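You operate a simulated robot arm through the tools that you are given. There is no shell and no other tool.

You run a simulated robot arm. Do the job below in one go: nothing can be reset, and whatever is moved stays where it is left.

## Task
Put things in order on the worktop. At the end: the brown wooden mill stands where the white cup stood; the orange marker stands where the white starch pack (marked "POTATO STARCH") stood; the white cup stands where the orange marker stood; the white starch pack stands on top of the oat jar (marked "OAT FLAKES"); whatever was shut is shut again. Leave all else as you found it, and nothing knocked over.

Only the result counts: the job must be done as asked and must still hold three seconds after the hand-in. Knocking over, shifting, dropping, spilling or breaking anything else fails it.

## Robot
A 7-joint arm with a two-finger gripper, fixed in place. Base frame: the origin is at the foot of the arm, x ahead of it, y to its left, z up; the work surface is at about z = 0. Units: m, rad, N and s.
With the tool pointing down near the work surface it reaches from about 0.16 to 0.38 m from the base axis. Its first joint turns from -1.257 to 1.257 rad. Payload 0.6 kg.
The TCP is the grasp point between the finger pads, 0.022 m short of the fingertips. In the tool frame z runs along the fingers and y along their closing line. The gripper opens to 0.092 m. The gripper's body begins 0.065 m behind the TCP.
Orientation is told as [roll, pitch, yaw] about the base's x, y, z axes, in that order, counted from this pose: with the fingers straight down and closing along the base's y, the tool's x points along the base's -x, its y along +y and its z along -z.

## Interface
- The arm moves only by the tool servo_tool. Its argument "plan" is a list of rows, each a list of 7 numbers: the shift along the base's x, y, z in units of 200 mm (1.0 is 200 mm), then the turn, a rotation vector about the base's x, y, z in units of 120 degrees (1.0 is 120 degrees), then the gripper command, from -1 (fully open) to 1 (shut), values between in proportion. In form: [[x, y, z, rx, ry, rz, gripper], ...]. A call has 1 to 20 rows; each row is the pose to reach, as a shift and turn from the pose commanded when the call began. A call with a number of a shift or a turn outside -1 to 1 is refused whole. Rows are played at 5 a second. More than 0.05 m and 0.15 rad between two rows, or a gripper value outside its range, and nothing of the call is played. A pose out of reach is approached as far as the arm can. The call stops where the force on the tool passes 40 N (or 10 N more than at its start, if that is more) or the arm is blocked; 0.2 s more then pass. Each finger halts on what it meets, pressing with about 26 N; the grip force reading is that of the motor and also rises with nothing between the fingers. The clock runs only during rows and for 0.2 s after the last one: add rows that repeat a pose to give the fingers time. It gives the time, the measured TCP pose, the force on the tool (base axes), the opening and the grip force at its end, in the units of the frame above (readings bear some noise), with the torque about the TCP (base axes, N m) and any sound that the robot's microphone picked up.
- Cameras (640 x 400 px; columns grow to the right, rows downward): "scene" is fixed at [0.0265, -0.2516, 0.4115]; the picture's right is [0.95, -0.31, 0.00], its down [-0.15, -0.48, -0.87] and it looks along [0.26, 0.82, -0.50] (base axes); focal length 310 px, centre (320, 200). "wrist" rides on the gripper at [0.071, 0.019, -0.102] in the tool frame; the picture's right is [-0.26, 0.96, 0.00], its down [-0.75, -0.21, -0.62] and it looks along [-0.60, -0.16, 0.78] (tool axes); focal length 280 px, centre (320, 200). There is no depth. A picture from a camera that has moved, and an enlarged one, comes with that camera's place and axes in the base frame and with its lens.
- grab_frame(camera): a new picture of that camera. No time passes.
- enlarge(camera, box): a new picture of the part [left, top, right, bottom] of that camera's present view, enlarged. No time passes.
- finish_job(): hands the job in; it is judged then, once.

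Places have to be worked out from the pictures, the camera data and where the tool is seen. Open the gripper and draw the arm clear of the work before you hand the job in, unless the task says otherwise.

The tools are called after "Request:" as a command line: name --pt "numbers of a row" for each row, then --argument value for the rest, lists and objects as JSON in quotes. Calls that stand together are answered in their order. servo_tool: Moves the arm, as the interface text tells. Its arguments: {"type":"object","properties":{"plan":{"type":"array","items":{"type":"array","items":{"type":"number"}}}},"required":["plan"]} The other tools are called the same way: grab_frame (camera) takes a picture; enlarge (camera, box) takes an enlarged picture of a part of a camera's view; finish_job () hands the job in.

At the start:

```text
time: 0.0
eef_pos: [0.1438, 0.202, 0.2758]
tcp_rot: [0.002, 0.003, -0.001]
wrist_force: [-0.4, 0.1, -0.3]
ft_torque: [0.02, 0.03, 0.04]
gripper_width: 0.092
grip_force: 0.1
```

scene: 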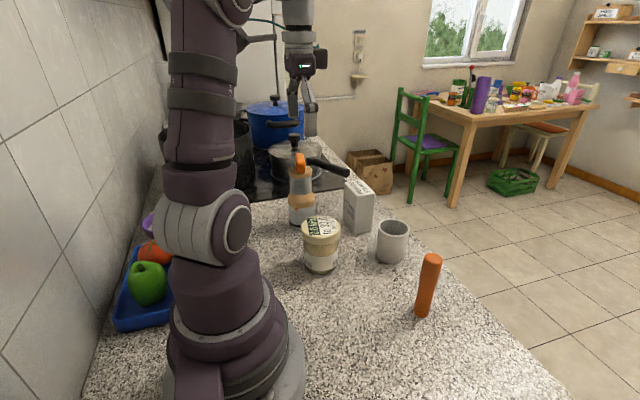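
wrist: 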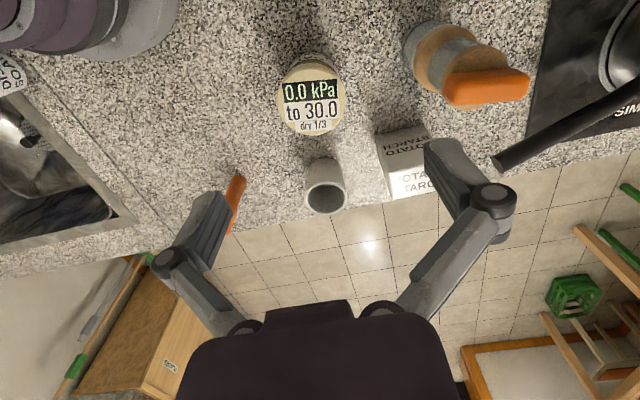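

I'll begin by looking closely at both views to identify the objects.

Request:
enlarge --camera "scene" --box '[240, 120, 480, 330]'

Request:
enlarge --camera "wrist" --box '[220, 0, 540, 240]'

Request:
enlarge --camera "scene" --box '[80, 180, 320, 400]'

Request:
enlarge --camera "wrist" --box '[0, 0, 240, 280]'

```text
1.90 times, centred on (360, 225) of scene
camera zoom: at [0.0265, -0.2516, 0.4115], right [0.95, -0.31, 0.0], down [-0.15, -0.48, -0.87], along [0.26, 0.82, -0.5], focal length 590 px, centre (244, 152)
```

zoom: 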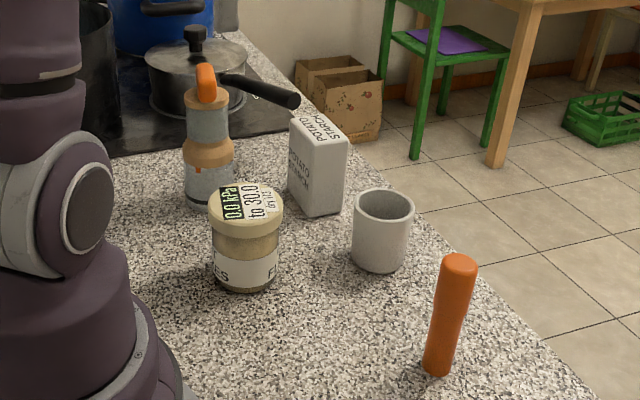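

```text
1.67 times, centred on (380, 120) of wrist
camera zoom: at [0.0741, 0.221, 0.3785], right [0.26, 0.96, 0.0], down [0.75, -0.21, 0.62], along [0.6, -0.16, -0.78], focal length 467 px, centre (220, 333)
```

zoom: 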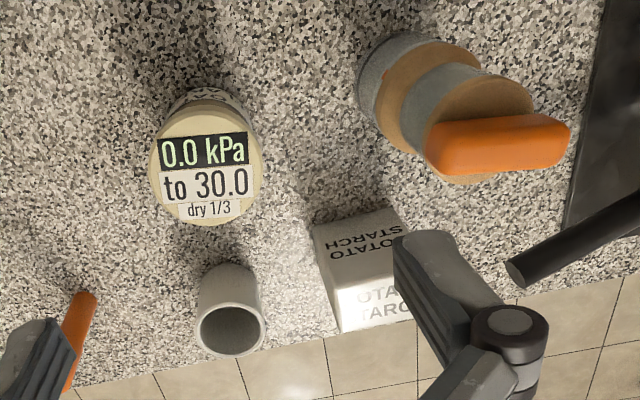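

```text
1.82 times, centred on (200, 290) of scene
camera zoom: at [0.0265, -0.2516, 0.4115], right [0.95, -0.31, 0.0], down [-0.15, -0.48, -0.87], along [0.26, 0.82, -0.5], focal length 563 px, centre (538, 36)
```

zoom: 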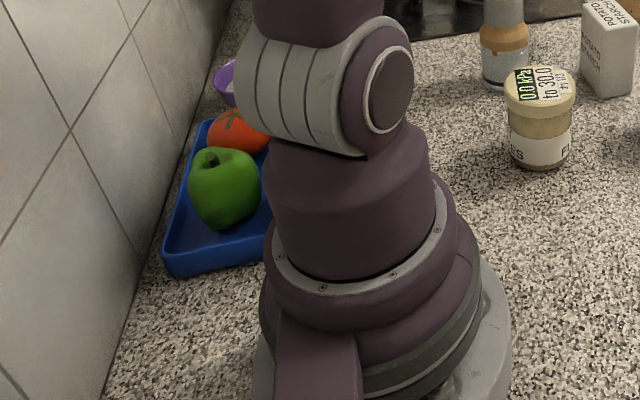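

```text
1.43 times, centred on (120, 140) of wrist
camera zoom: at [0.0741, 0.221, 0.3785], right [0.26, 0.96, 0.0], down [0.75, -0.21, 0.62], along [0.6, -0.16, -0.78], focal length 401 px, centre (606, 286)
```

zoom: 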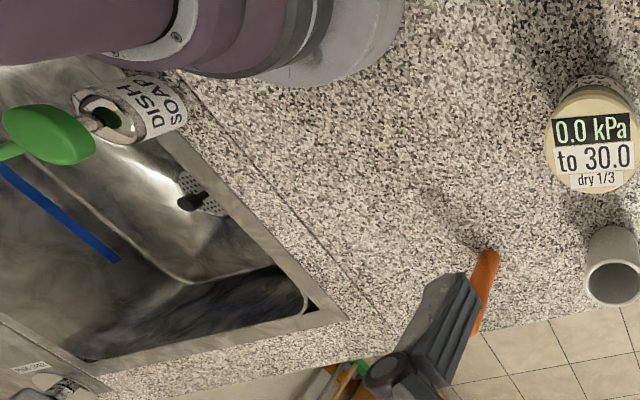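

The pictures show the oat jar, cup, pack, marker and an object with an orange handle; no obvious wooden mill yet. I zoom in on details before moving.

Request:
enlarge --camera "scene" --box '[260, 130, 360, 230]'

Request:
enlarge --camera "scene" --box '[290, 180, 420, 280]'

Request:
enlarge --camera "wrist" --box '[390, 0, 640, 180]'

Request:
enlarge --camera "wrist" --box '[260, 40, 440, 220]'

Request:
enlarge --camera "scene" --box '[140, 60, 380, 210]'

```text
4.00 times, centred on (310, 180) of scene
camera zoom: at [0.0265, -0.2516, 0.4115], right [0.95, -0.31, 0.0], down [-0.15, -0.48, -0.87], along [0.26, 0.82, -0.5], focal length 1239 px, centre (360, 280)
```

zoom: 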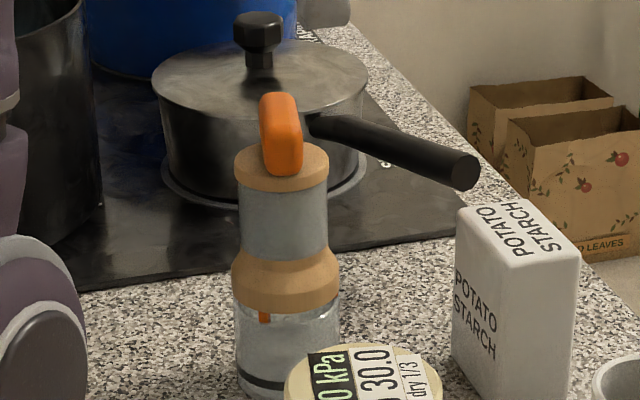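

```text
4.00 times, centred on (355, 230) of scene
camera zoom: at [0.0265, -0.2516, 0.4115], right [0.95, -0.31, 0.0], down [-0.15, -0.48, -0.87], along [0.26, 0.82, -0.5], focal length 1239 px, centre (180, 80)
```

zoom: 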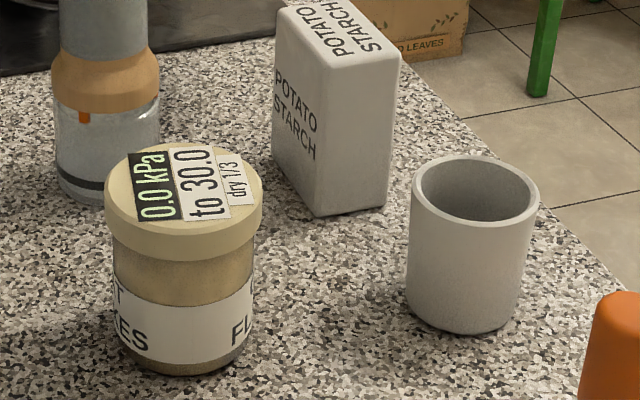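

```text
2.22 times, centred on (515, 90) of wrist
camera zoom: at [0.0741, 0.221, 0.3785], right [0.26, 0.96, 0.0], down [0.75, -0.21, 0.62], along [0.6, -0.16, -0.78], focal length 623 px, centre (-113, 444)
```

zoom: 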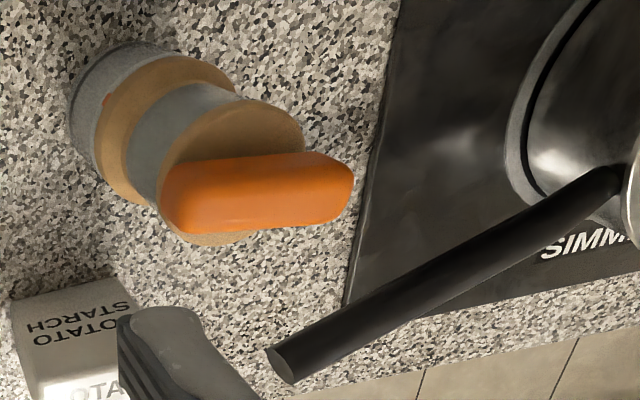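

```text
2.22 times, centred on (350, 130) of wrist
camera zoom: at [0.0741, 0.221, 0.3785], right [0.26, 0.96, 0.0], down [0.75, -0.21, 0.62], along [0.6, -0.16, -0.78], focal length 623 px, centre (253, 356)
```

zoom: 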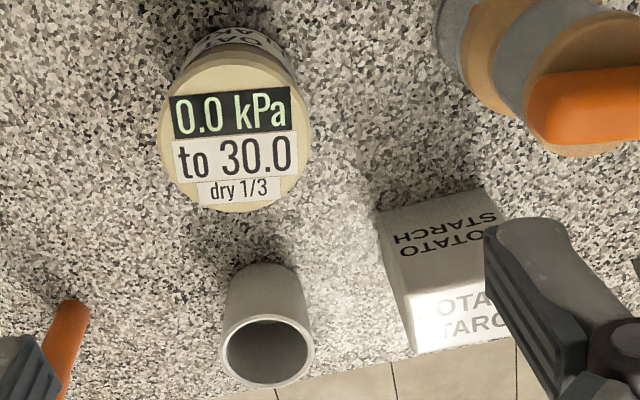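

```text
2.67 times, centred on (260, 135) of scene
camera zoom: at [0.0265, -0.2516, 0.4115], right [0.95, -0.31, 0.0], down [-0.15, -0.48, -0.87], along [0.26, 0.82, -0.5], focal length 826 px, centre (480, 373)
```

zoom: 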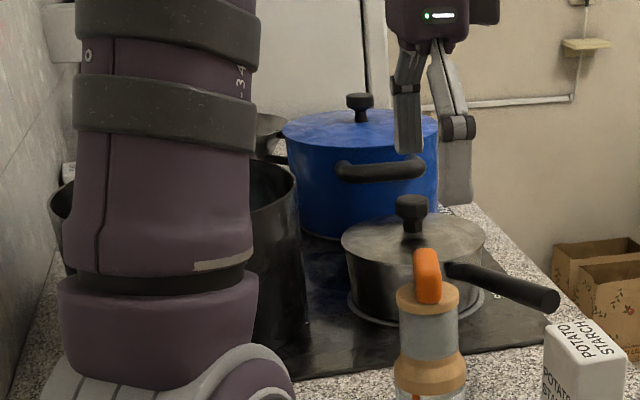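

The orange-handled thing looks like a pump with a glass base, and nothing is clearly a brown wooden mill. I'll turn the wrist camera to look around the left and rear of the worktop.

Request:
servo_tool --pt "0 0 0.05 0 0 0.06 -1" --pt "0 0 0.1 0 0 0.13 -1" --pt "0 0 0.15 0 0 0.2 -1" --pt "0 0 0.2 0 0 0.27 -1" --pt "0 0 0.2 0 0 0.34 -1" --pt "0 0 0.2 0 0 0.41 -1" --pt "0 0 0.2 0 0 0.48 -1" --pt "0 0 0.2 0 0 0.55 -1" --pt "0 0 0.2 0 0 0.62 -1" --pt "0 0 0.2 0 0 0.69 -1" --pt "0 0 0.2 0 0 0.75 -1"

Request:
grab_frame --camera "wrist"

Request:
grab_frame --camera "scene"

```text
time: 2.4
eef_pos: [0.1432, 0.201, 0.316]
tcp_rot: [0.001, 0.003, 1.573]
wrist_force: [1.1, 0.7, 0.0]
ft_torque: [0.0, 0.0, -0.03]
gripper_width: 0.0924
grip_force: 0.1
```

```text
taken
camera wrist: at [0.126, 0.1311, 0.4184], right [-0.97, 0.26, 0.0], down [0.2, 0.76, 0.62], along [0.16, 0.6, -0.78], focal length 280 px, centre (320, 200)
```

wrist: 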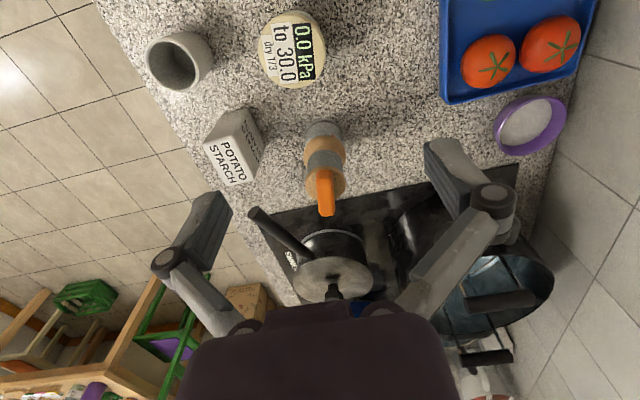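

```text
taken
```

scene: 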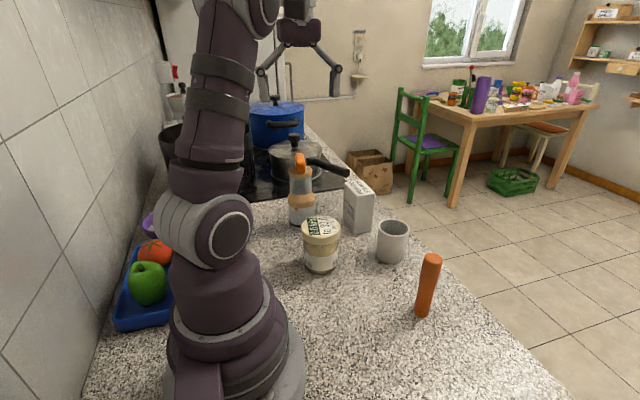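

The left side holds only the tray, a purple bowl and pots; no separate mill. Now I'll swing to look to the right (sink side).

Request:
servo_tool --pt "0.05 -0.1 0 0 0 -0.07 -1" --pt "0.1 -0.2 0 0 0 -0.14 -1" --pt "0.15 -0.3 0 0 0 -0.21 -1" --pt "0.2 -0.4 0 0 0 -0.28 -1" --pt "0.2 -0.5 0 0 0 -0.35 -1" --pt "0.2 -0.6 0 0 0 -0.42 -1" --pt "0.2 -0.7 0 0 0 -0.49 -1" --pt "0.2 -0.8 0 0 0 -0.56 -1" --pt "0.2 -0.9 0 0 0 -0.63 -1" --pt "0.2 -1.0 0 0 0 -0.7 -1" --pt "0.2 -1.0 0 0 0 -0.75 -1"

Request:
grab_frame --camera "wrist"

```text
time: 4.8
eef_pos: [0.1844, 0.0005, 0.3158]
tcp_rot: [0.0, 0.001, -0.005]
wrist_force: [0.6, 0.3, 0.4]
ft_torque: [0.0, -0.06, 0.0]
gripper_width: 0.0921
grip_force: 0.0
```

```text
taken
camera wrist: at [0.1142, 0.0208, 0.4185], right [0.26, 0.96, 0.0], down [0.75, -0.21, 0.62], along [0.6, -0.16, -0.78], focal length 280 px, centre (320, 200)
```

wrist: 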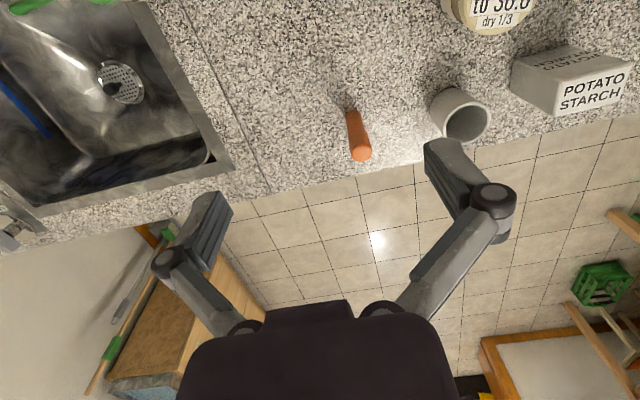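

Only the sink appears on this side so far; I continue turning to see the far right.

Request:
servo_tool --pt "0 -0.05 0 0 0 -0.07 -1" --pt "0 -0.1 0 0 0 -0.14 -1" --pt "0 -0.15 0 0 0 -0.21 -1" --pt "0 -0.2 0 0 0 -0.28 -1" --pt "0 -0.25 0 0 0 -0.35 -1" --pt "0 -0.3 0 0 0 -0.42 -1" --pt "0 -0.3 0 0 0 -0.49 -1" --pt "0 -0.3 0 0 0 -0.56 -1" --pt "0 -0.3 0 0 0 -0.63 -1" --pt "0 -0.3 0 0 0 -0.7 -1" --pt "0 -0.3 0 0 0 -0.75 -1"

Request:
grab_frame --camera "wrist"

```text
time: 7.2
eef_pos: [0.1839, -0.0594, 0.316]
tcp_rot: [0.001, 0.002, -1.573]
wrist_force: [0.4, -0.5, -0.5]
ft_torque: [0.02, 0.01, 0.03]
gripper_width: 0.0922
grip_force: 0.2
```

```text
taken
camera wrist: at [0.2038, 0.0121, 0.4188], right [0.96, -0.27, 0.0], down [-0.21, -0.75, 0.62], along [-0.16, -0.6, -0.78], focal length 280 px, centre (320, 200)
```

wrist: 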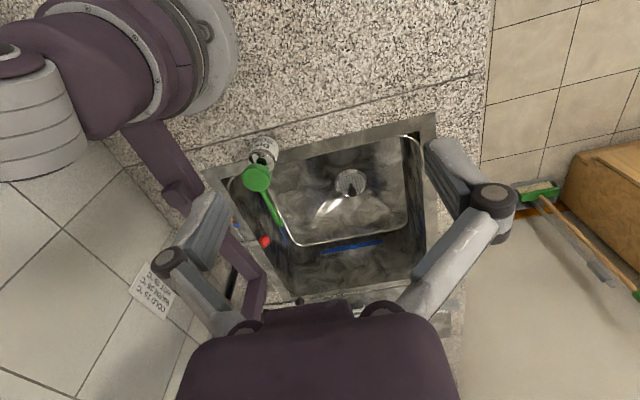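

No mill on this side either. There is a notice on the wall near the sink; I'll enlarge it and the sink.

Request:
enlarge --camera "wrist" --box '[120, 240, 220, 340]'

Request:
enlarge --camera "wrist" --box '[200, 100, 460, 310]'

Request:
enlarge --camera "scene" --box '[420, 0, 640, 200]'

Request:
enlarge --camera "scene" --box '[270, 140, 330, 240]'

```text
4.00 times, centred on (170, 290) of wrist
camera zoom: at [0.2038, 0.0121, 0.4188], right [0.96, -0.27, 0.0], down [-0.21, -0.75, 0.62], along [-0.16, -0.6, -0.78], focal length 1122 px, centre (920, -160)
```

zoom: 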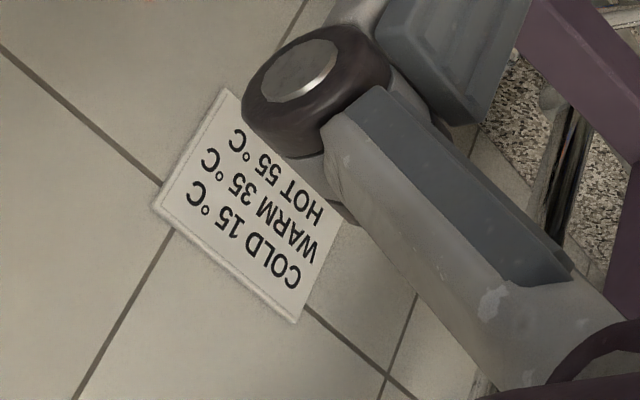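

```text
1.90 times, centred on (330, 205) of wrist
camera zoom: at [0.2038, 0.0121, 0.4188], right [0.96, -0.27, 0.0], down [-0.21, -0.75, 0.62], along [-0.16, -0.6, -0.78], focal length 534 px, centre (301, 190)
```

zoom: 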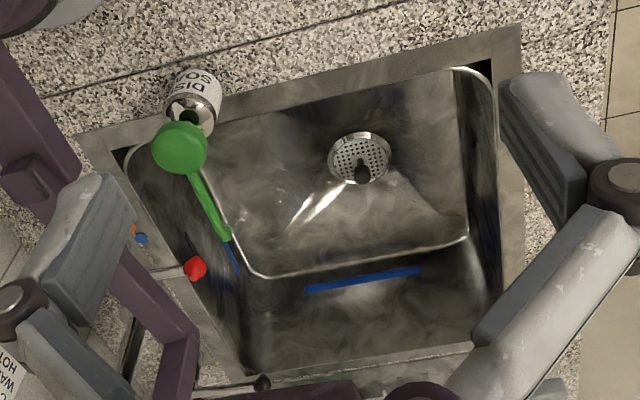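

```text
2.00 times, centred on (530, 100) of scene
camera zoom: at [0.0265, -0.2516, 0.4115], right [0.95, -0.31, 0.0], down [-0.15, -0.48, -0.87], along [0.26, 0.82, -0.5], focal length 619 px, centre (-100, 400)
```

zoom: 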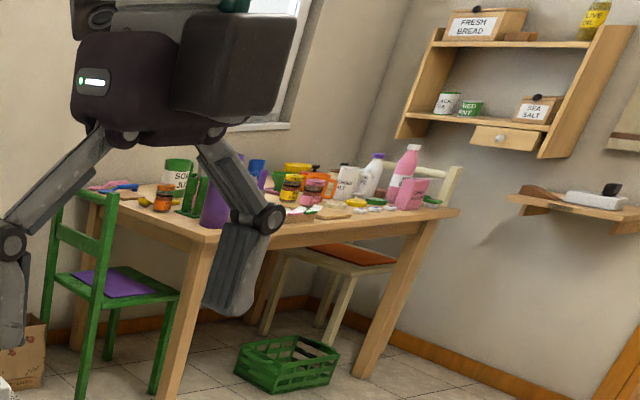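

```text
4.00 times, centred on (300, 190) of scene
camera zoom: at [0.0265, -0.2516, 0.4115], right [0.95, -0.31, 0.0], down [-0.15, -0.48, -0.87], along [0.26, 0.82, -0.5], focal length 1239 px, centre (400, 240)
```

zoom: 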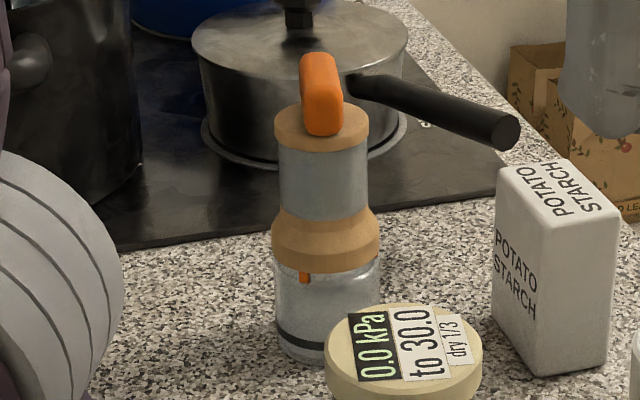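

The only mill-like object in reach is the wood-collared device with the orange crank. I'll go back to the left and view it and the other items from closer and flatter angles.

Request:
servo_tool --pt "0 0.05 0 0 0 0.07 -1" --pt "0 0.1 0 0 0 0.14 -1" --pt "0 0.15 0 0 0 0.21 -1" --pt "0 0.2 0 0 0 0.28 -1" --pt "0 0.25 0 0 0 0.35 -1" --pt "0 0.3 0 0 0 0.42 -1" --pt "0 0.35 0 0 0 0.49 -1" --pt "0 0.4 0 0 0 0.56 -1" --pt "0 0.45 0 0 0 0.63 -1" --pt "0 0.5 0 0 0 0.7 -1" --pt "0 0.55 0 0 0 0.75 -1"

Request:
servo_tool --pt "0 0.05 0 0 0 0.07 -1" --pt "0 0.1 0 0 0 0.14 -1" --pt "-0.05 0.15 0 0 0 0.21 -1" --pt "-0.1 0.2 0 0 0 0.28 -1" --pt "-0.15 0.25 0 0 0 0.35 -1" --pt "-0.2 0.3 0 0 0 0.42 -1" --pt "-0.25 0.35 0 0 0 0.49 -1" --pt "-0.25 0.4 0 0 0 0.56 -1" --pt "-0.25 0.45 0 0 0 0.63 -1" --pt "-0.25 0.45 0 0 0 0.7 -1" --pt "-0.25 0.45 0 0 0 0.75 -1"

Request:
servo_tool --pt "0 0 -0.05 0.05 0 0 -1" --pt "0 0 -0.1 0.1 0 0 -1" --pt "0 0 -0.15 0.15 0 0 -1" --pt "0 0 -0.2 0.2 0 0 -1" --pt "0 0 -0.25 0.25 0 0 -1"

Request:
grab_frame --camera "wrist"

```text
time: 9.6
eef_pos: [0.1832, 0.0515, 0.3163]
tcp_rot: [0.001, 0.001, 0.002]
wrist_force: [-0.2, 0.1, 0.2]
ft_torque: [0.02, -0.05, -0.02]
gripper_width: 0.0921
grip_force: 0.0
```

```text
time: 12.0
eef_pos: [0.1336, 0.1409, 0.3151]
tcp_rot: [0.002, 0.002, 1.571]
wrist_force: [-0.1, 0.0, -0.4]
ft_torque: [-0.03, 0.03, 0.0]
gripper_width: 0.0922
grip_force: 0.0
```

```text
time: 13.2
eef_pos: [0.1327, 0.1417, 0.2667]
tcp_rot: [0.001, -0.525, 1.57]
wrist_force: [-0.4, -0.1, -0.3]
ft_torque: [-0.02, -0.01, 0.01]
gripper_width: 0.092
grip_force: 0.0
out of reach, approached as far as the arm can: row 2, 3
```

```text
taken
camera wrist: at [0.1155, 0.0296, 0.319], right [-0.96, 0.23, 0.13], down [0.21, 0.34, 0.92], along [0.16, 0.91, -0.37], focal length 280 px, centre (320, 200)
```

wrist: 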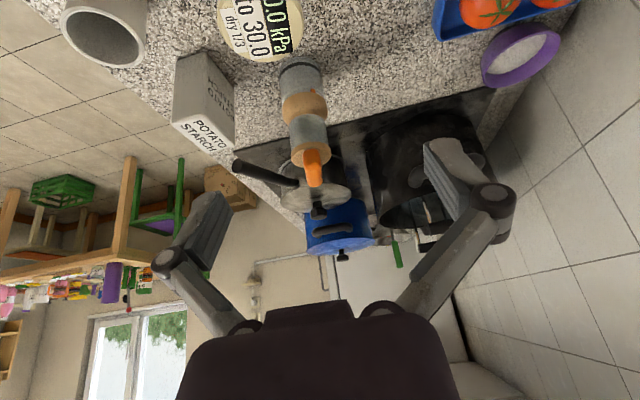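

Request:
enlarge --camera "wrist" --box '[240, 40, 380, 200]'

Request:
enlarge --camera "wrist" --box '[360, 100, 520, 280]'

Request:
enlarge --camera "wrist" --box '[440, 0, 640, 120]'

```text
2.50 times, centred on (310, 120) of wrist
camera zoom: at [0.1155, 0.0296, 0.319], right [-0.96, 0.23, 0.13], down [0.21, 0.34, 0.92], along [0.16, 0.91, -0.37], focal length 701 px, centre (345, 400)
```

zoom: 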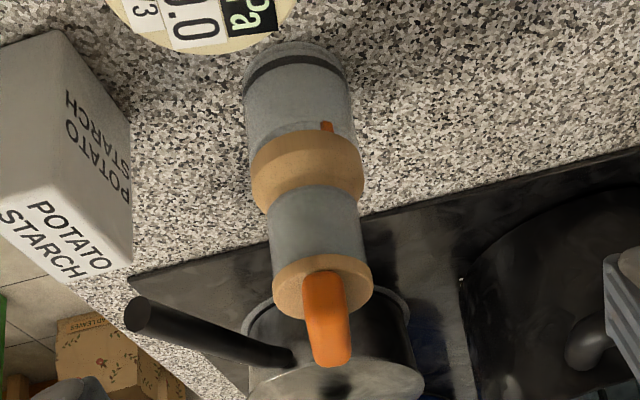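

```text
2.22 times, centred on (440, 190) of wrist
camera zoom: at [0.1155, 0.0296, 0.319], right [-0.96, 0.23, 0.13], down [0.21, 0.34, 0.92], along [0.16, 0.91, -0.37], focal length 623 px, centre (53, 222)
```

zoom: 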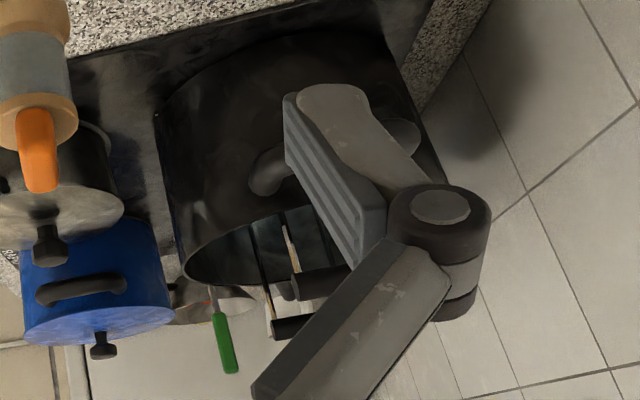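

```text
3.20 times, centred on (540, 60) of wrist
camera zoom: at [0.1155, 0.0296, 0.319], right [-0.96, 0.23, 0.13], down [0.21, 0.34, 0.92], along [0.16, 0.91, -0.37], focal length 897 px, centre (-384, 648)
```

zoom: 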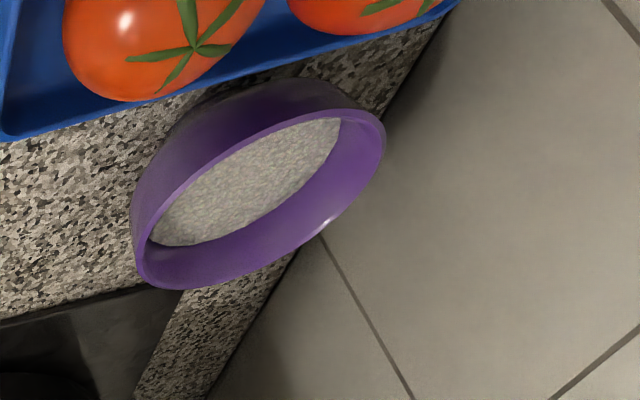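

The crank device shows a wooden collar and top with a glass base; nothing else wooden is in sight. Before committing I'll level the tool and look at the front face of the counter for a drawer or other hiding place.

Request:
servo_tool --pt "0 0 0.05 -0.05 0 0 -1" --pt "0 0 0.1 -0.1 0 0 -1" --pt "0 0 0.15 -0.15 0 0 -1" --pt "0 0 0.2 -0.2 0 0 -1" --pt "0 0 0.25 -0.25 0 0 -1"

Request:
servo_tool --pt "0.1 0 0 0 0 0.07 -1" --pt "0.2 0 0 0 0 0.14 -1" --pt "0.3 0 0 0 0 0.21 -1" --pt "0.4 0 0 0 0 0.28 -1" --pt "0.5 0 0 0 0 0.35 -1" --pt "0.6 0 0 0 0 0.42 -1" --pt "0.7 0 0 0 0 0.49 -1" --pt "0.8 0 0 0 0 0.56 -1" --pt "0.9 0 0 0 0 0.63 -1" --pt "0.9 0 0 0 0 0.7 -1" --pt "0.9 0 0 0 0 0.75 -1"

Request:
grab_frame --camera "wrist"

```text
time: 14.4
eef_pos: [0.1348, 0.1397, 0.3163]
tcp_rot: [0.002, 0.003, 1.571]
wrist_force: [0.3, 0.2, -0.5]
ft_torque: [-0.02, 0.02, 0.02]
gripper_width: 0.0919
grip_force: 0.1
out of reach, approached as far as the arm can: row 4
```

```text
time: 16.8
eef_pos: [0.2841, 0.1162, 0.2963]
tcp_rot: [0.0, 0.006, 3.116]
wrist_force: [1.2, 0.4, 0.5]
ft_torque: [-0.02, -0.01, 0.02]
gripper_width: 0.0922
grip_force: 0.1
out of reach, approached as far as the arm can: row 6, 7, 8, 9, 10, 11
```

```text
taken
camera wrist: at [0.3551, 0.096, 0.3996], right [-0.29, -0.96, 0.0], down [-0.75, 0.22, 0.62], along [-0.59, 0.18, -0.78], focal length 280 px, centre (320, 200)
```

wrist: 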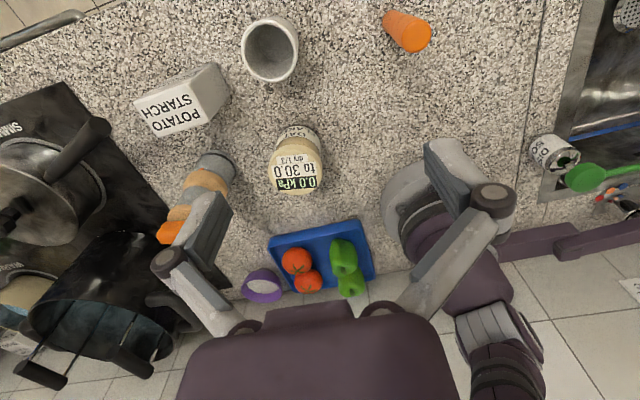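

This view shows the entire worktop: cup, marker, pack, jar, crank device, tray and bowl. I'll enlarge the lower left and the crank device to be sure no other mill is around.

Request:
enlarge --camera "wrist" --box '[0, 200, 200, 400]'

Request:
enlarge --camera "wrist" --box '[120, 60, 340, 260]'

Request:
enlarge --camera "wrist" --box '[220, 0, 460, 130]'

Request:
grab_frame --camera "scene"

```text
2.00 times, centred on (100, 300) of wrist
camera zoom: at [0.3551, 0.096, 0.3996], right [-0.29, -0.96, 0.0], down [-0.75, 0.22, 0.62], along [-0.59, 0.18, -0.78], focal length 561 px, centre (760, 0)
```

zoom: 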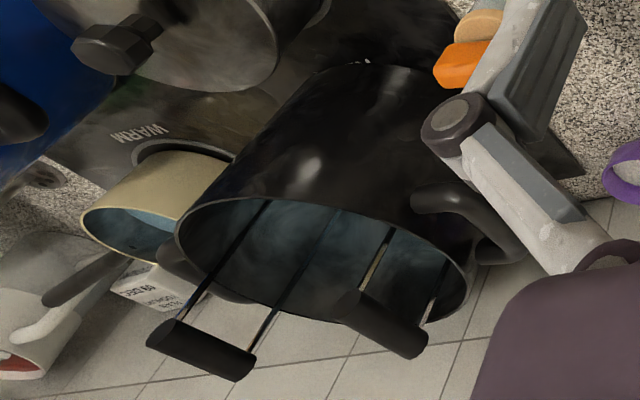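

```text
2.00 times, centred on (230, 160) of wrist
camera zoom: at [0.3551, 0.096, 0.3996], right [-0.29, -0.96, 0.0], down [-0.75, 0.22, 0.62], along [-0.59, 0.18, -0.78], focal length 561 px, centre (500, 280)
```

zoom: 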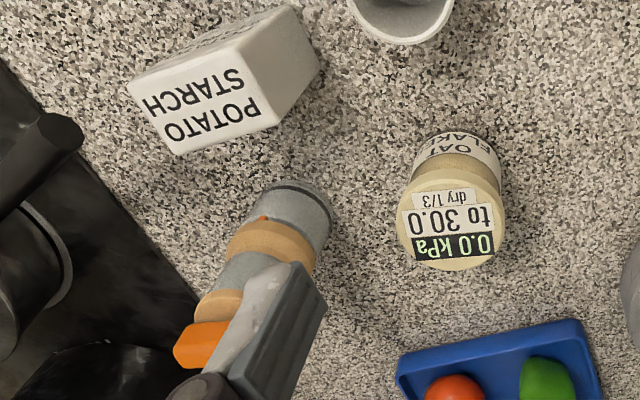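

```text
2.67 times, centred on (340, 65) of wrist
camera zoom: at [0.3551, 0.096, 0.3996], right [-0.29, -0.96, 0.0], down [-0.75, 0.22, 0.62], along [-0.59, 0.18, -0.78], focal length 748 px, centre (267, 560)
```

zoom: 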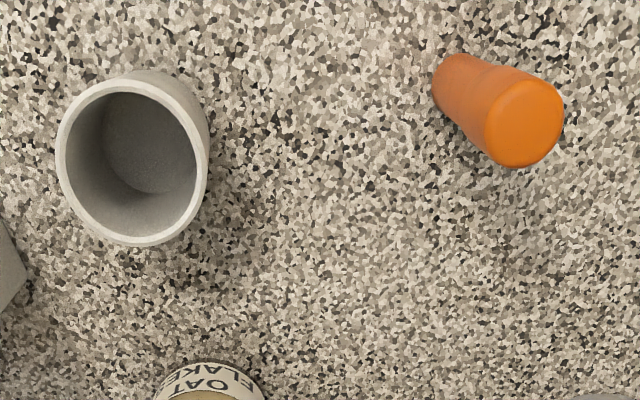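

```text
taken
```

scene: 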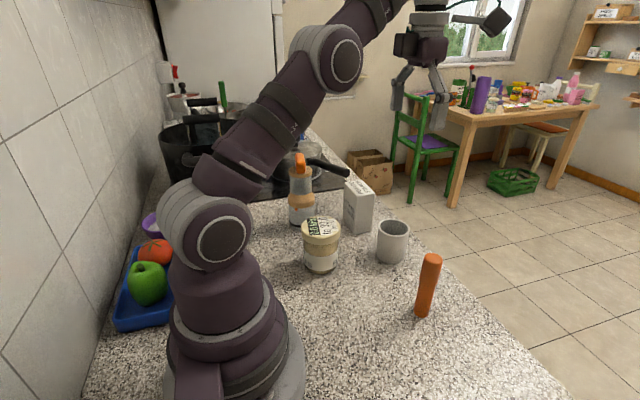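

The worktop holds only one candidate for the mill, the crank device. To make sure nothing is hidden in a drawer, I'll look at the counter's front face from beyond its edge.

Request:
servo_tool --pt "0.0 -0.1 -0.1 0 0 0 -1" --pt "0.05 -0.2 -0.25 0 0 0 -1" --pt "0.1 -0.3 -0.4 0 0 0 -1" --pt "0.2 -0.35 -0.55 0 0 0 -1" --pt "0.28 -0.35 -0.7 0 0 0 -1" --pt "0.28 -0.35 -0.8 0 0 0 -1"

Request:
grab_frame --camera "wrist"

Request:
grab_frame --camera "scene"

```text
time: 18.2
eef_pos: [0.3404, 0.0456, 0.1367]
tcp_rot: [0.001, 0.002, 3.139]
wrist_force: [-0.3, -0.4, 0.2]
ft_torque: [0.01, 0.01, 0.0]
gripper_width: 0.0918
grip_force: 0.2
```

```text
taken
camera wrist: at [0.4112, 0.0276, 0.2391], right [-0.26, -0.96, 0.0], down [-0.75, 0.21, 0.62], along [-0.6, 0.16, -0.78], focal length 280 px, centre (320, 200)
```

wrist: 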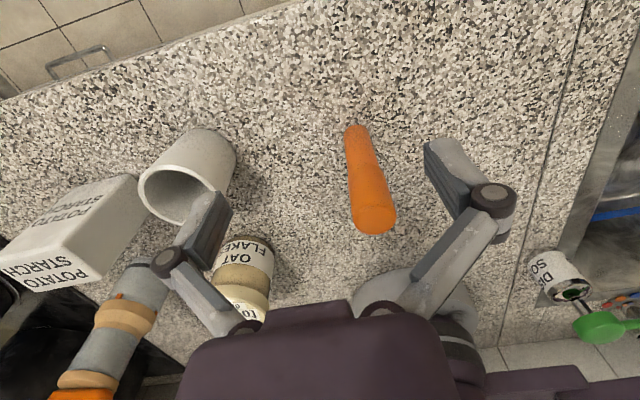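

```text
taken
```

scene: 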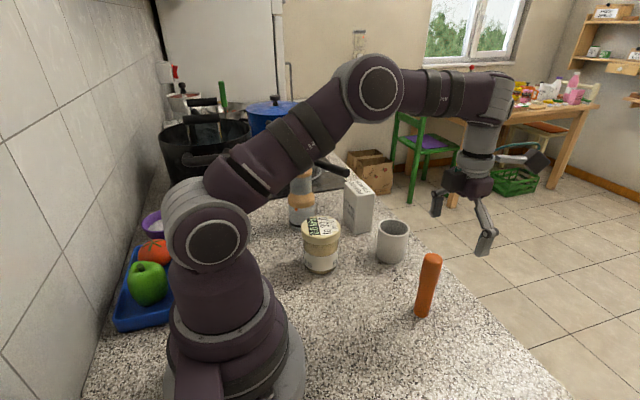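

A bracket handle shows at the counter's front edge at upper left: there seems to be a drawer under the counter. I'll enlarge it.

Request:
enlarge --camera "wrist" --box '[0, 0, 200, 130]'

Request:
enlarge --camera "scene" --box '[340, 180, 560, 400]'

```text
3.08 times, centred on (100, 65) of wrist
camera zoom: at [0.4112, 0.0276, 0.2391], right [-0.26, -0.96, 0.0], down [-0.75, 0.21, 0.62], along [-0.6, 0.16, -0.78], focal length 863 px, centre (997, 615)
```

zoom: 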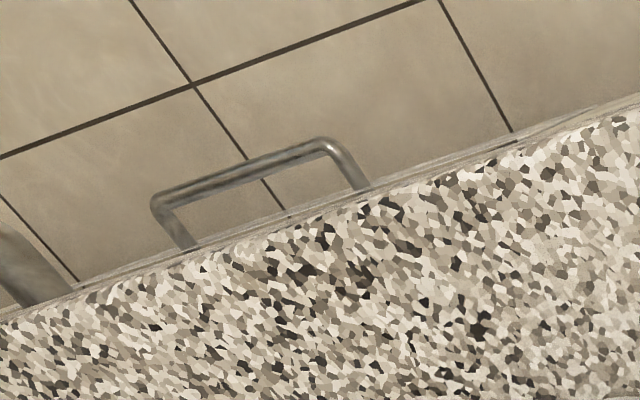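

```text
1.82 times, centred on (450, 290) of scene
camera zoom: at [0.0265, -0.2516, 0.4115], right [0.95, -0.31, 0.0], down [-0.15, -0.48, -0.87], along [0.26, 0.82, -0.5], focal length 563 px, centre (84, 36)
```

zoom: 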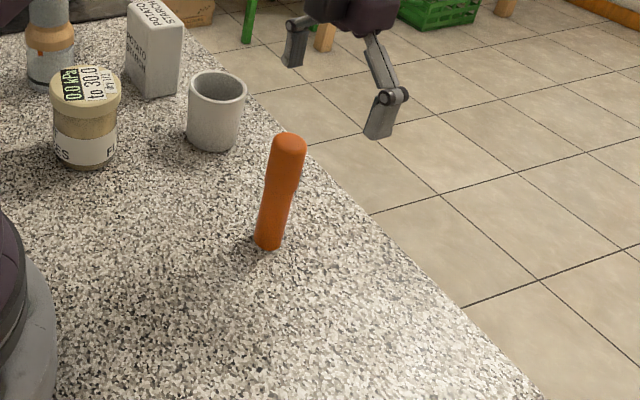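

There is a rectangular pull handle on the counter front, so a drawer. I'll move the camera along the edge to view it better.

Request:
servo_tool --pt "0 0.05 0.1 0 0 -0.06 -1" --pt "0 0.15 0.2 0 0 -0.12 -1" --pt "0 0.3 0.2 0 0 -0.18 -1" --pt "0 0.45 0.2 0 0 -0.24 -1" --pt "0 0.5 0.2 0 0 -0.25 -1"

Request:
grab_frame --camera "wrist"

```text
time: 19.4
eef_pos: [0.3363, 0.1462, 0.1767]
tcp_rot: [0.0, 0.003, 2.617]
wrist_force: [0.4, 0.1, -0.6]
ft_torque: [-0.01, 0.0, -0.04]
gripper_width: 0.092
grip_force: 0.2
out of reach, approached as far as the arm can: row 5
```

```text
taken
camera wrist: at [0.3888, 0.095, 0.2787], right [-0.71, -0.7, 0.0], down [-0.55, 0.56, 0.62], along [-0.44, 0.44, -0.78], focal length 280 px, centre (320, 200)
```

wrist: 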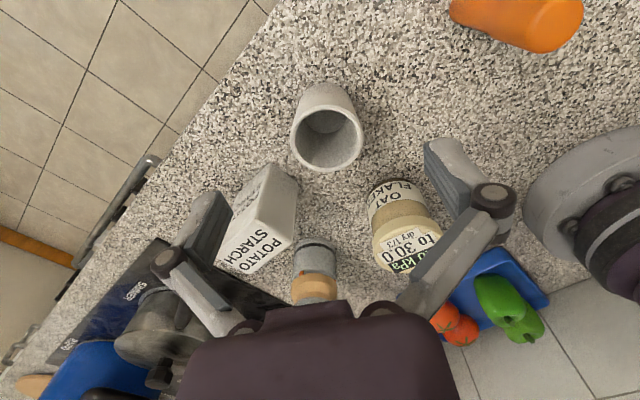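

The handle is not obvious from here; I enlarge the edge region of this view.

Request:
enlarge --camera "wrist" --box '[60, 20, 260, 280]'

Request:
enlarge --camera "wrist" --box '[0, 140, 180, 400]'

```text
1.54 times, centred on (160, 150) of wrist
camera zoom: at [0.3888, 0.095, 0.2787], right [-0.71, -0.7, 0.0], down [-0.55, 0.56, 0.62], along [-0.44, 0.44, -0.78], focal length 431 px, centre (566, 277)
```

zoom: 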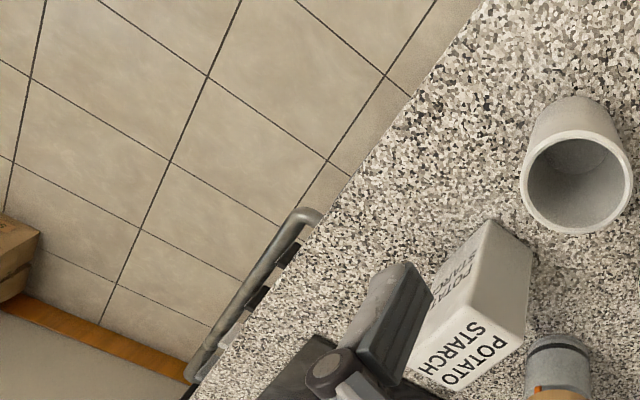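

```text
1.54 times, centred on (90, 270) of wrist
camera zoom: at [0.3888, 0.095, 0.2787], right [-0.71, -0.7, 0.0], down [-0.55, 0.56, 0.62], along [-0.44, 0.44, -0.78], focal length 431 px, centre (674, 92)
```

zoom: 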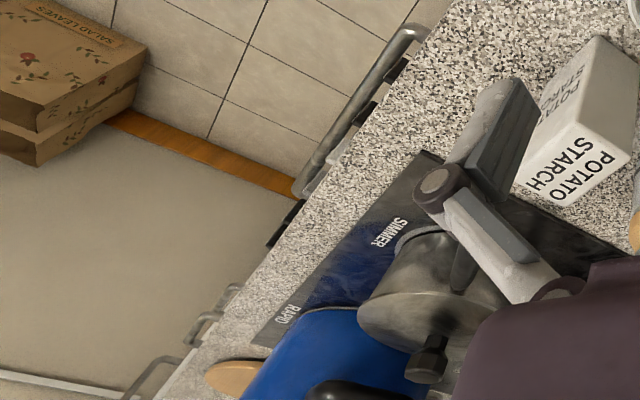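

The long bar belongs to the oven below the hob; the short handle lies lower and further left, beyond reach. I'll check the counter front for the section right ahead and to the right of the arm too.

Request:
servo_tool --pt "0 -0.1 0.1 0 0 0.06 -1" --pt "0 -0.25 0.1 0 0 0.12 -1" --pt "0 -0.45 0.1 0 0 0.18 -1" --pt "0.02 -0.65 0.05 0 0 0.25 -1" --pt "0.05 -0.85 0.0 0 0 0.25 -1"

Request:
servo_tool --pt "0.05 -0.15 -0.15 0 0 0 -1" --pt "0.1 -0.3 -0.3 0 0 0 -1" --pt "0.15 -0.4 -0.45 0 0 0 -1"

Request:
grab_frame --camera "wrist"

```text
time: 20.6
eef_pos: [0.3458, -0.0247, 0.1766]
tcp_rot: [0.001, 0.003, -3.14]
wrist_force: [1.7, -0.6, 0.0]
ft_torque: [-0.03, 0.02, 0.01]
gripper_width: 0.0921
grip_force: 0.0
```

```text
time: 21.4
eef_pos: [0.3667, -0.0915, 0.1057]
tcp_rot: [0.0, 0.002, 3.14]
wrist_force: [0.0, 0.2, 0.0]
ft_torque: [-0.03, 0.0, 0.01]
gripper_width: 0.092
grip_force: 0.1
out of reach, approached as far as the arm can: row 3
```

```text
taken
camera wrist: at [0.4378, -0.1118, 0.2075], right [-0.26, -0.96, 0.0], down [-0.75, 0.21, 0.62], along [-0.6, 0.16, -0.78], focal length 280 px, centre (320, 200)
```

wrist: 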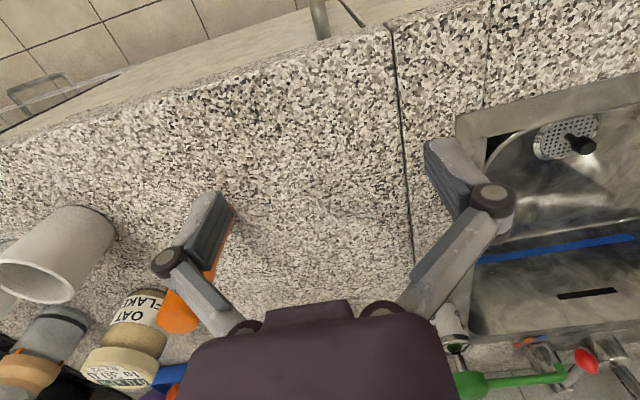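

Now the front panel and handle are visible along the edge; I'll enlarge those parts.

Request:
enlarge --camera "wrist" --box '[0, 0, 200, 160]'

Request:
enlarge --camera "wrist" --box '[180, 0, 420, 120]'

```text
2.50 times, centred on (100, 80) of wrist
camera zoom: at [0.4378, -0.1118, 0.2075], right [-0.26, -0.96, 0.0], down [-0.75, 0.21, 0.62], along [-0.6, 0.16, -0.78], focal length 701 px, centre (870, 500)
```

zoom: 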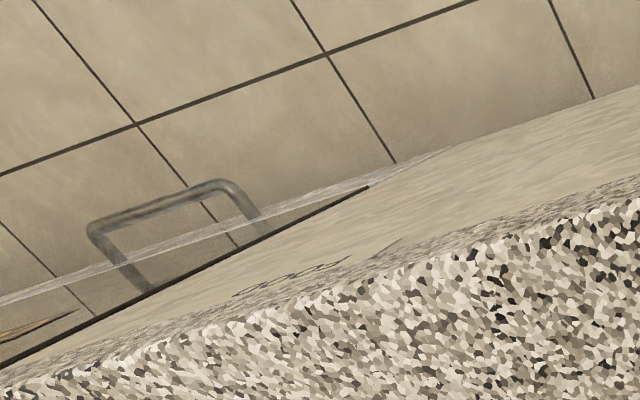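

```text
2.67 times, centred on (300, 60) of wrist
camera zoom: at [0.4378, -0.1118, 0.2075], right [-0.26, -0.96, 0.0], down [-0.75, 0.21, 0.62], along [-0.6, 0.16, -0.78], focal length 748 px, centre (373, 573)
```

zoom: 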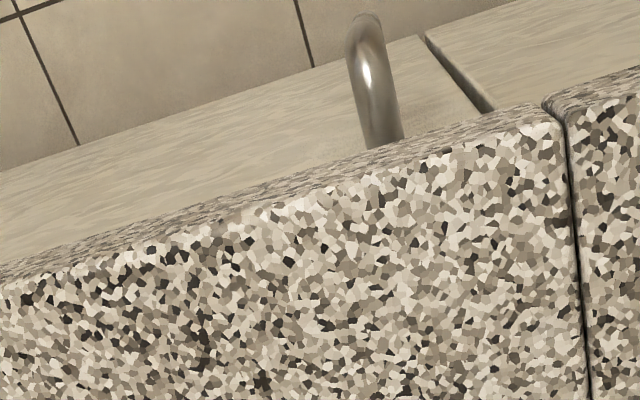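

The front has only ordinary cabinet doors and far handles (computed near y≈0.8, z≈-0.6), well out of reach, so the crank device with wooden collar and top must be the mill, at about (0.167, 0.33). The pack is at about (0.288, 0.288), the cup (0.309, 0.167), the marker (0.286, 0.023), the jar (0.165, 0.19). I'll lift and bring the tool back to a yaw of 90° over the middle.

Request:
servo_tool --pt "0 0 0.15 0 0 -0.05 -1" --pt "0 0 0.35 0 0 -0.12 -1" --pt "0 0 0.55 0 0 -0.19 -1" --pt "-0.1 0.1 0.7 0 0 -0.26 -1" --pt "-0.2 0.2 0.8 0 0 -0.33 -1" --pt "-0.3 0.3 0.8 0 0 -0.4 -1" --pt "-0.4 0.4 0.8 0 0 -0.47 -1" --pt "-0.5 0.5 0.8 0 0 -0.54 -1" --pt "-0.6 0.6 0.8 0 0 -0.61 -1" --pt "-0.65 0.7 0.8 0 0 -0.68 -1" --pt "-0.65 0.8 0.8 0 0 -0.75 -1"

Request:
grab_frame --camera "wrist"

```text
time: 23.8
eef_pos: [0.2353, 0.0666, 0.2645]
tcp_rot: [0.002, 0.004, 1.566]
wrist_force: [0.1, 0.0, 0.5]
ft_torque: [0.01, -0.02, 0.01]
gripper_width: 0.0919
grip_force: 0.1
out of reach, approached as far as the arm can: row 2, 3, 4, 6
```

```text
taken
camera wrist: at [0.2173, -0.003, 0.3676], right [-0.96, 0.27, 0.0], down [0.21, 0.75, 0.62], along [0.16, 0.6, -0.78], focal length 280 px, centre (320, 200)
```

wrist: 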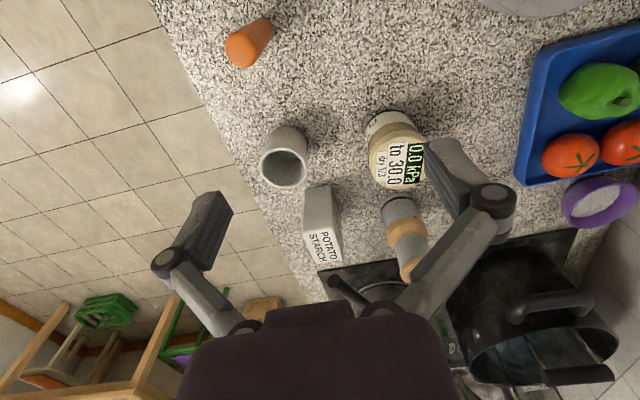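

From this view I can cross-check positions; I'll enlarge the pack, cup, marker, jar and mill.

Request:
enlarge --camera "wrist" --box '[230, 90, 450, 290]'

Request:
enlarge --camera "wrist" --box '[200, 0, 320, 90]'

```text
2.00 times, centred on (340, 190) of wrist
camera zoom: at [0.2173, -0.003, 0.3676], right [-0.96, 0.27, 0.0], down [0.21, 0.75, 0.62], along [0.16, 0.6, -0.78], focal length 561 px, centre (280, 220)
```

zoom: 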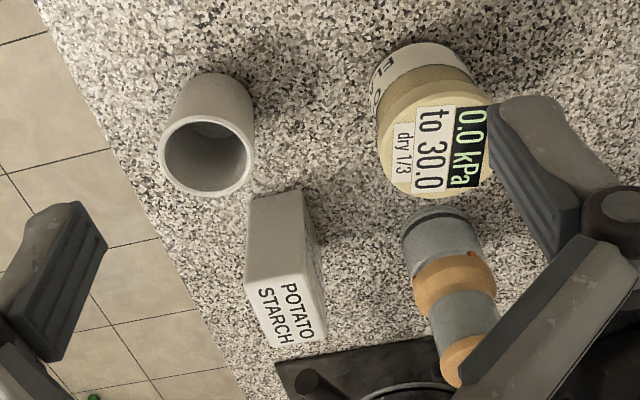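

```text
4.44 times, centred on (260, 45) of wrist
camera zoom: at [0.2173, -0.003, 0.3676], right [-0.96, 0.27, 0.0], down [0.21, 0.75, 0.62], along [0.16, 0.6, -0.78], focal length 1246 px, centre (587, 889)
```

zoom: 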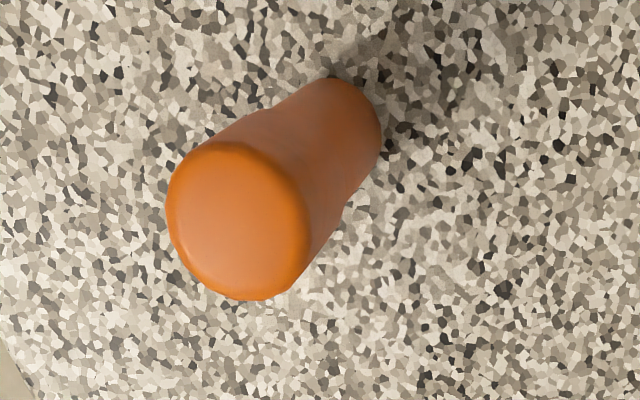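

Cross-checks agree: pack centre (0.289, 0.288), about 0.04 × 0.067 × 0.098. It lies beyond straight-down reach (r≈0.407), so I'll tilt the tool about 25° leaning towards +y and move above it.

Request:
servo_tool --pt "0.05 0.15 -0.05 0.04 0 0 -1" --pt "0.1 0.3 -0.1 0.08 0 0 -1" --pt "0.15 0.45 -0.15 0.12 0 0 -1" --pt "0.2 0.6 -0.2 0.16 0 0 -1" --pt "0.25 0.75 -0.25 0.2 0 0 -1" --pt "0.27 0.9 -0.3 0.208 0 0 -1" --pt "0.27 1.0 -0.35 0.208 0 0 -1"

Request:
grab_frame --camera "wrist"

Request:
grab_frame --camera "scene"

```text
time: 25.4
eef_pos: [0.2905, 0.2673, 0.1948]
tcp_rot: [0.002, -0.434, 1.571]
wrist_force: [-0.2, 1.1, -0.7]
ft_torque: [0.02, 0.04, 0.01]
gripper_width: 0.0921
grip_force: 0.2
```

```text
taken
camera wrist: at [0.272, 0.1608, 0.2583], right [-0.96, 0.24, 0.11], down [0.21, 0.42, 0.88], along [0.16, 0.88, -0.45], focal length 280 px, centre (320, 200)
```

wrist: 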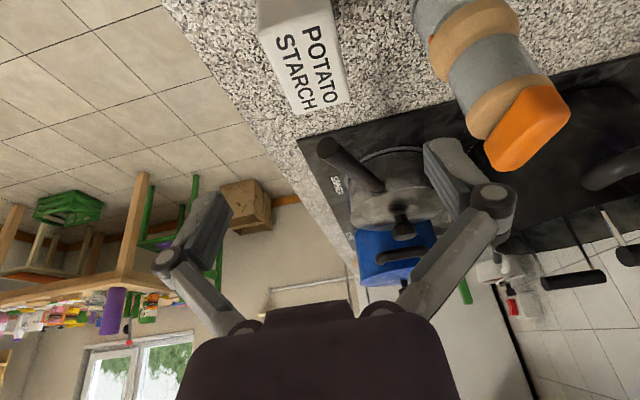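

```text
taken
```

scene: 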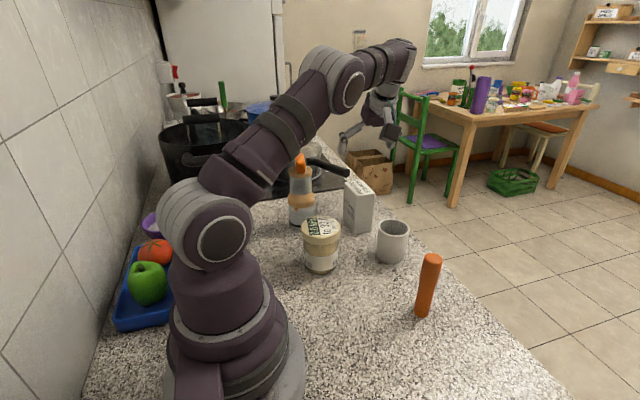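

Reached with margin. I'll check the pack's x and y more closely in this view before descending.

Request:
enlarge --camera "wrist" --box '[230, 0, 390, 130]'

Request:
enlarge --camera "wrist" --box '[390, 0, 590, 180]'

```text
3.08 times, centred on (310, 65) of wrist
camera zoom: at [0.272, 0.1608, 0.2583], right [-0.96, 0.24, 0.11], down [0.21, 0.42, 0.88], along [0.16, 0.88, -0.45], focal length 863 px, centre (351, 615)
```

zoom: 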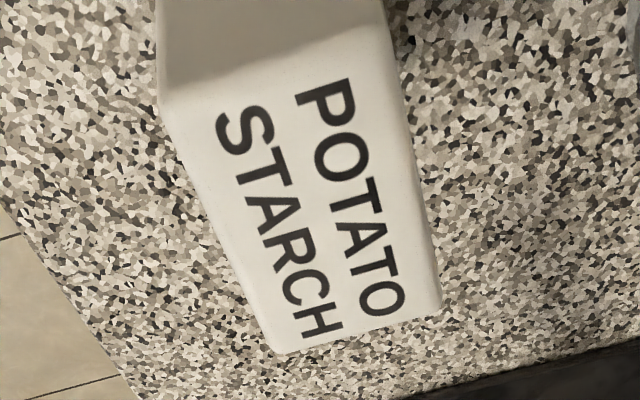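

```text
2.22 times, centred on (490, 90) of wrist
camera zoom: at [0.272, 0.1608, 0.2583], right [-0.96, 0.24, 0.11], down [0.21, 0.42, 0.88], along [0.16, 0.88, -0.45], focal length 623 px, centre (-58, 444)
```

zoom: 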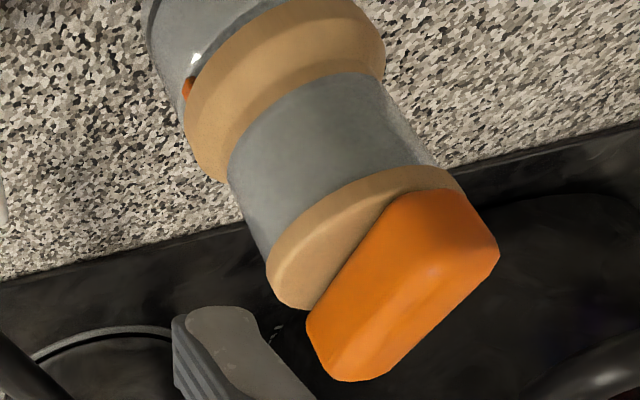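

The pack's top corners give centre (0.290, 0.2885), size about 0.044 × 0.068 m. I'll align in y and descend straight, fingers open astride it.

Request:
servo_tool --pt "0 0.05 -0.1 0 0 0 -1" --pt "0 0.09 -0.2 0 0 0 -1" --pt "0 0.09 -0.32 0 0 0 -1" --pt "0 0.09 -0.44 0 0 0 -1" --pt "0 0.09 -0.56 0 0 0 -1" --pt "0 0.09 -0.66 0 0 0 -1" --pt "0 0.09 -0.66 0 0 0 -1"

Request:
grab_frame --camera "wrist"

Request:
grab_frame --camera "scene"

```text
time: 27.0
eef_pos: [0.2896, 0.2846, 0.0639]
tcp_rot: [0.001, -0.434, 1.571]
wrist_force: [-0.3, -0.2, -0.2]
ft_torque: [-0.03, -0.02, 0.01]
gripper_width: 0.0918
grip_force: 0.0
```

```text
taken
camera wrist: at [0.2717, 0.1787, 0.1271], right [-0.96, 0.24, 0.11], down [0.21, 0.42, 0.88], along [0.16, 0.88, -0.46], focal length 280 px, centre (320, 200)
```

wrist: 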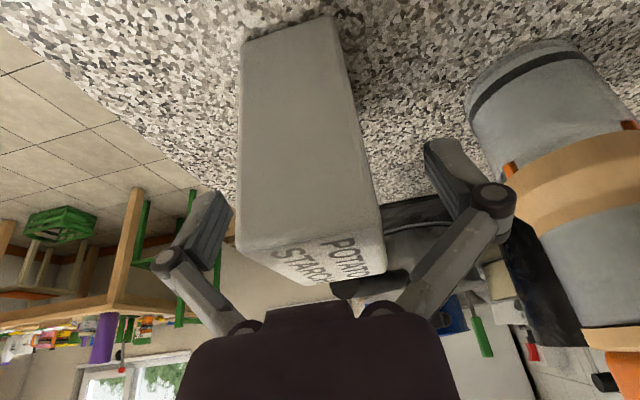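

```text
taken
```

scene: 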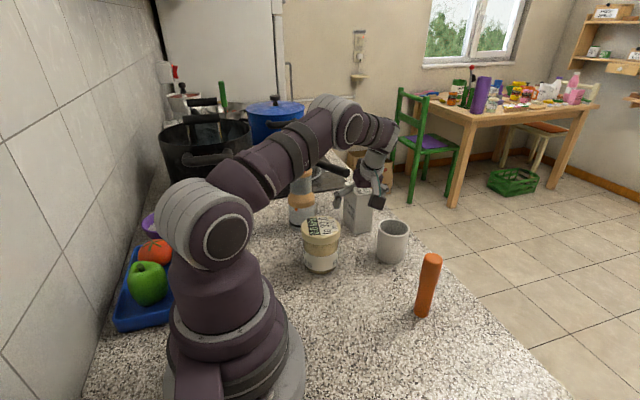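

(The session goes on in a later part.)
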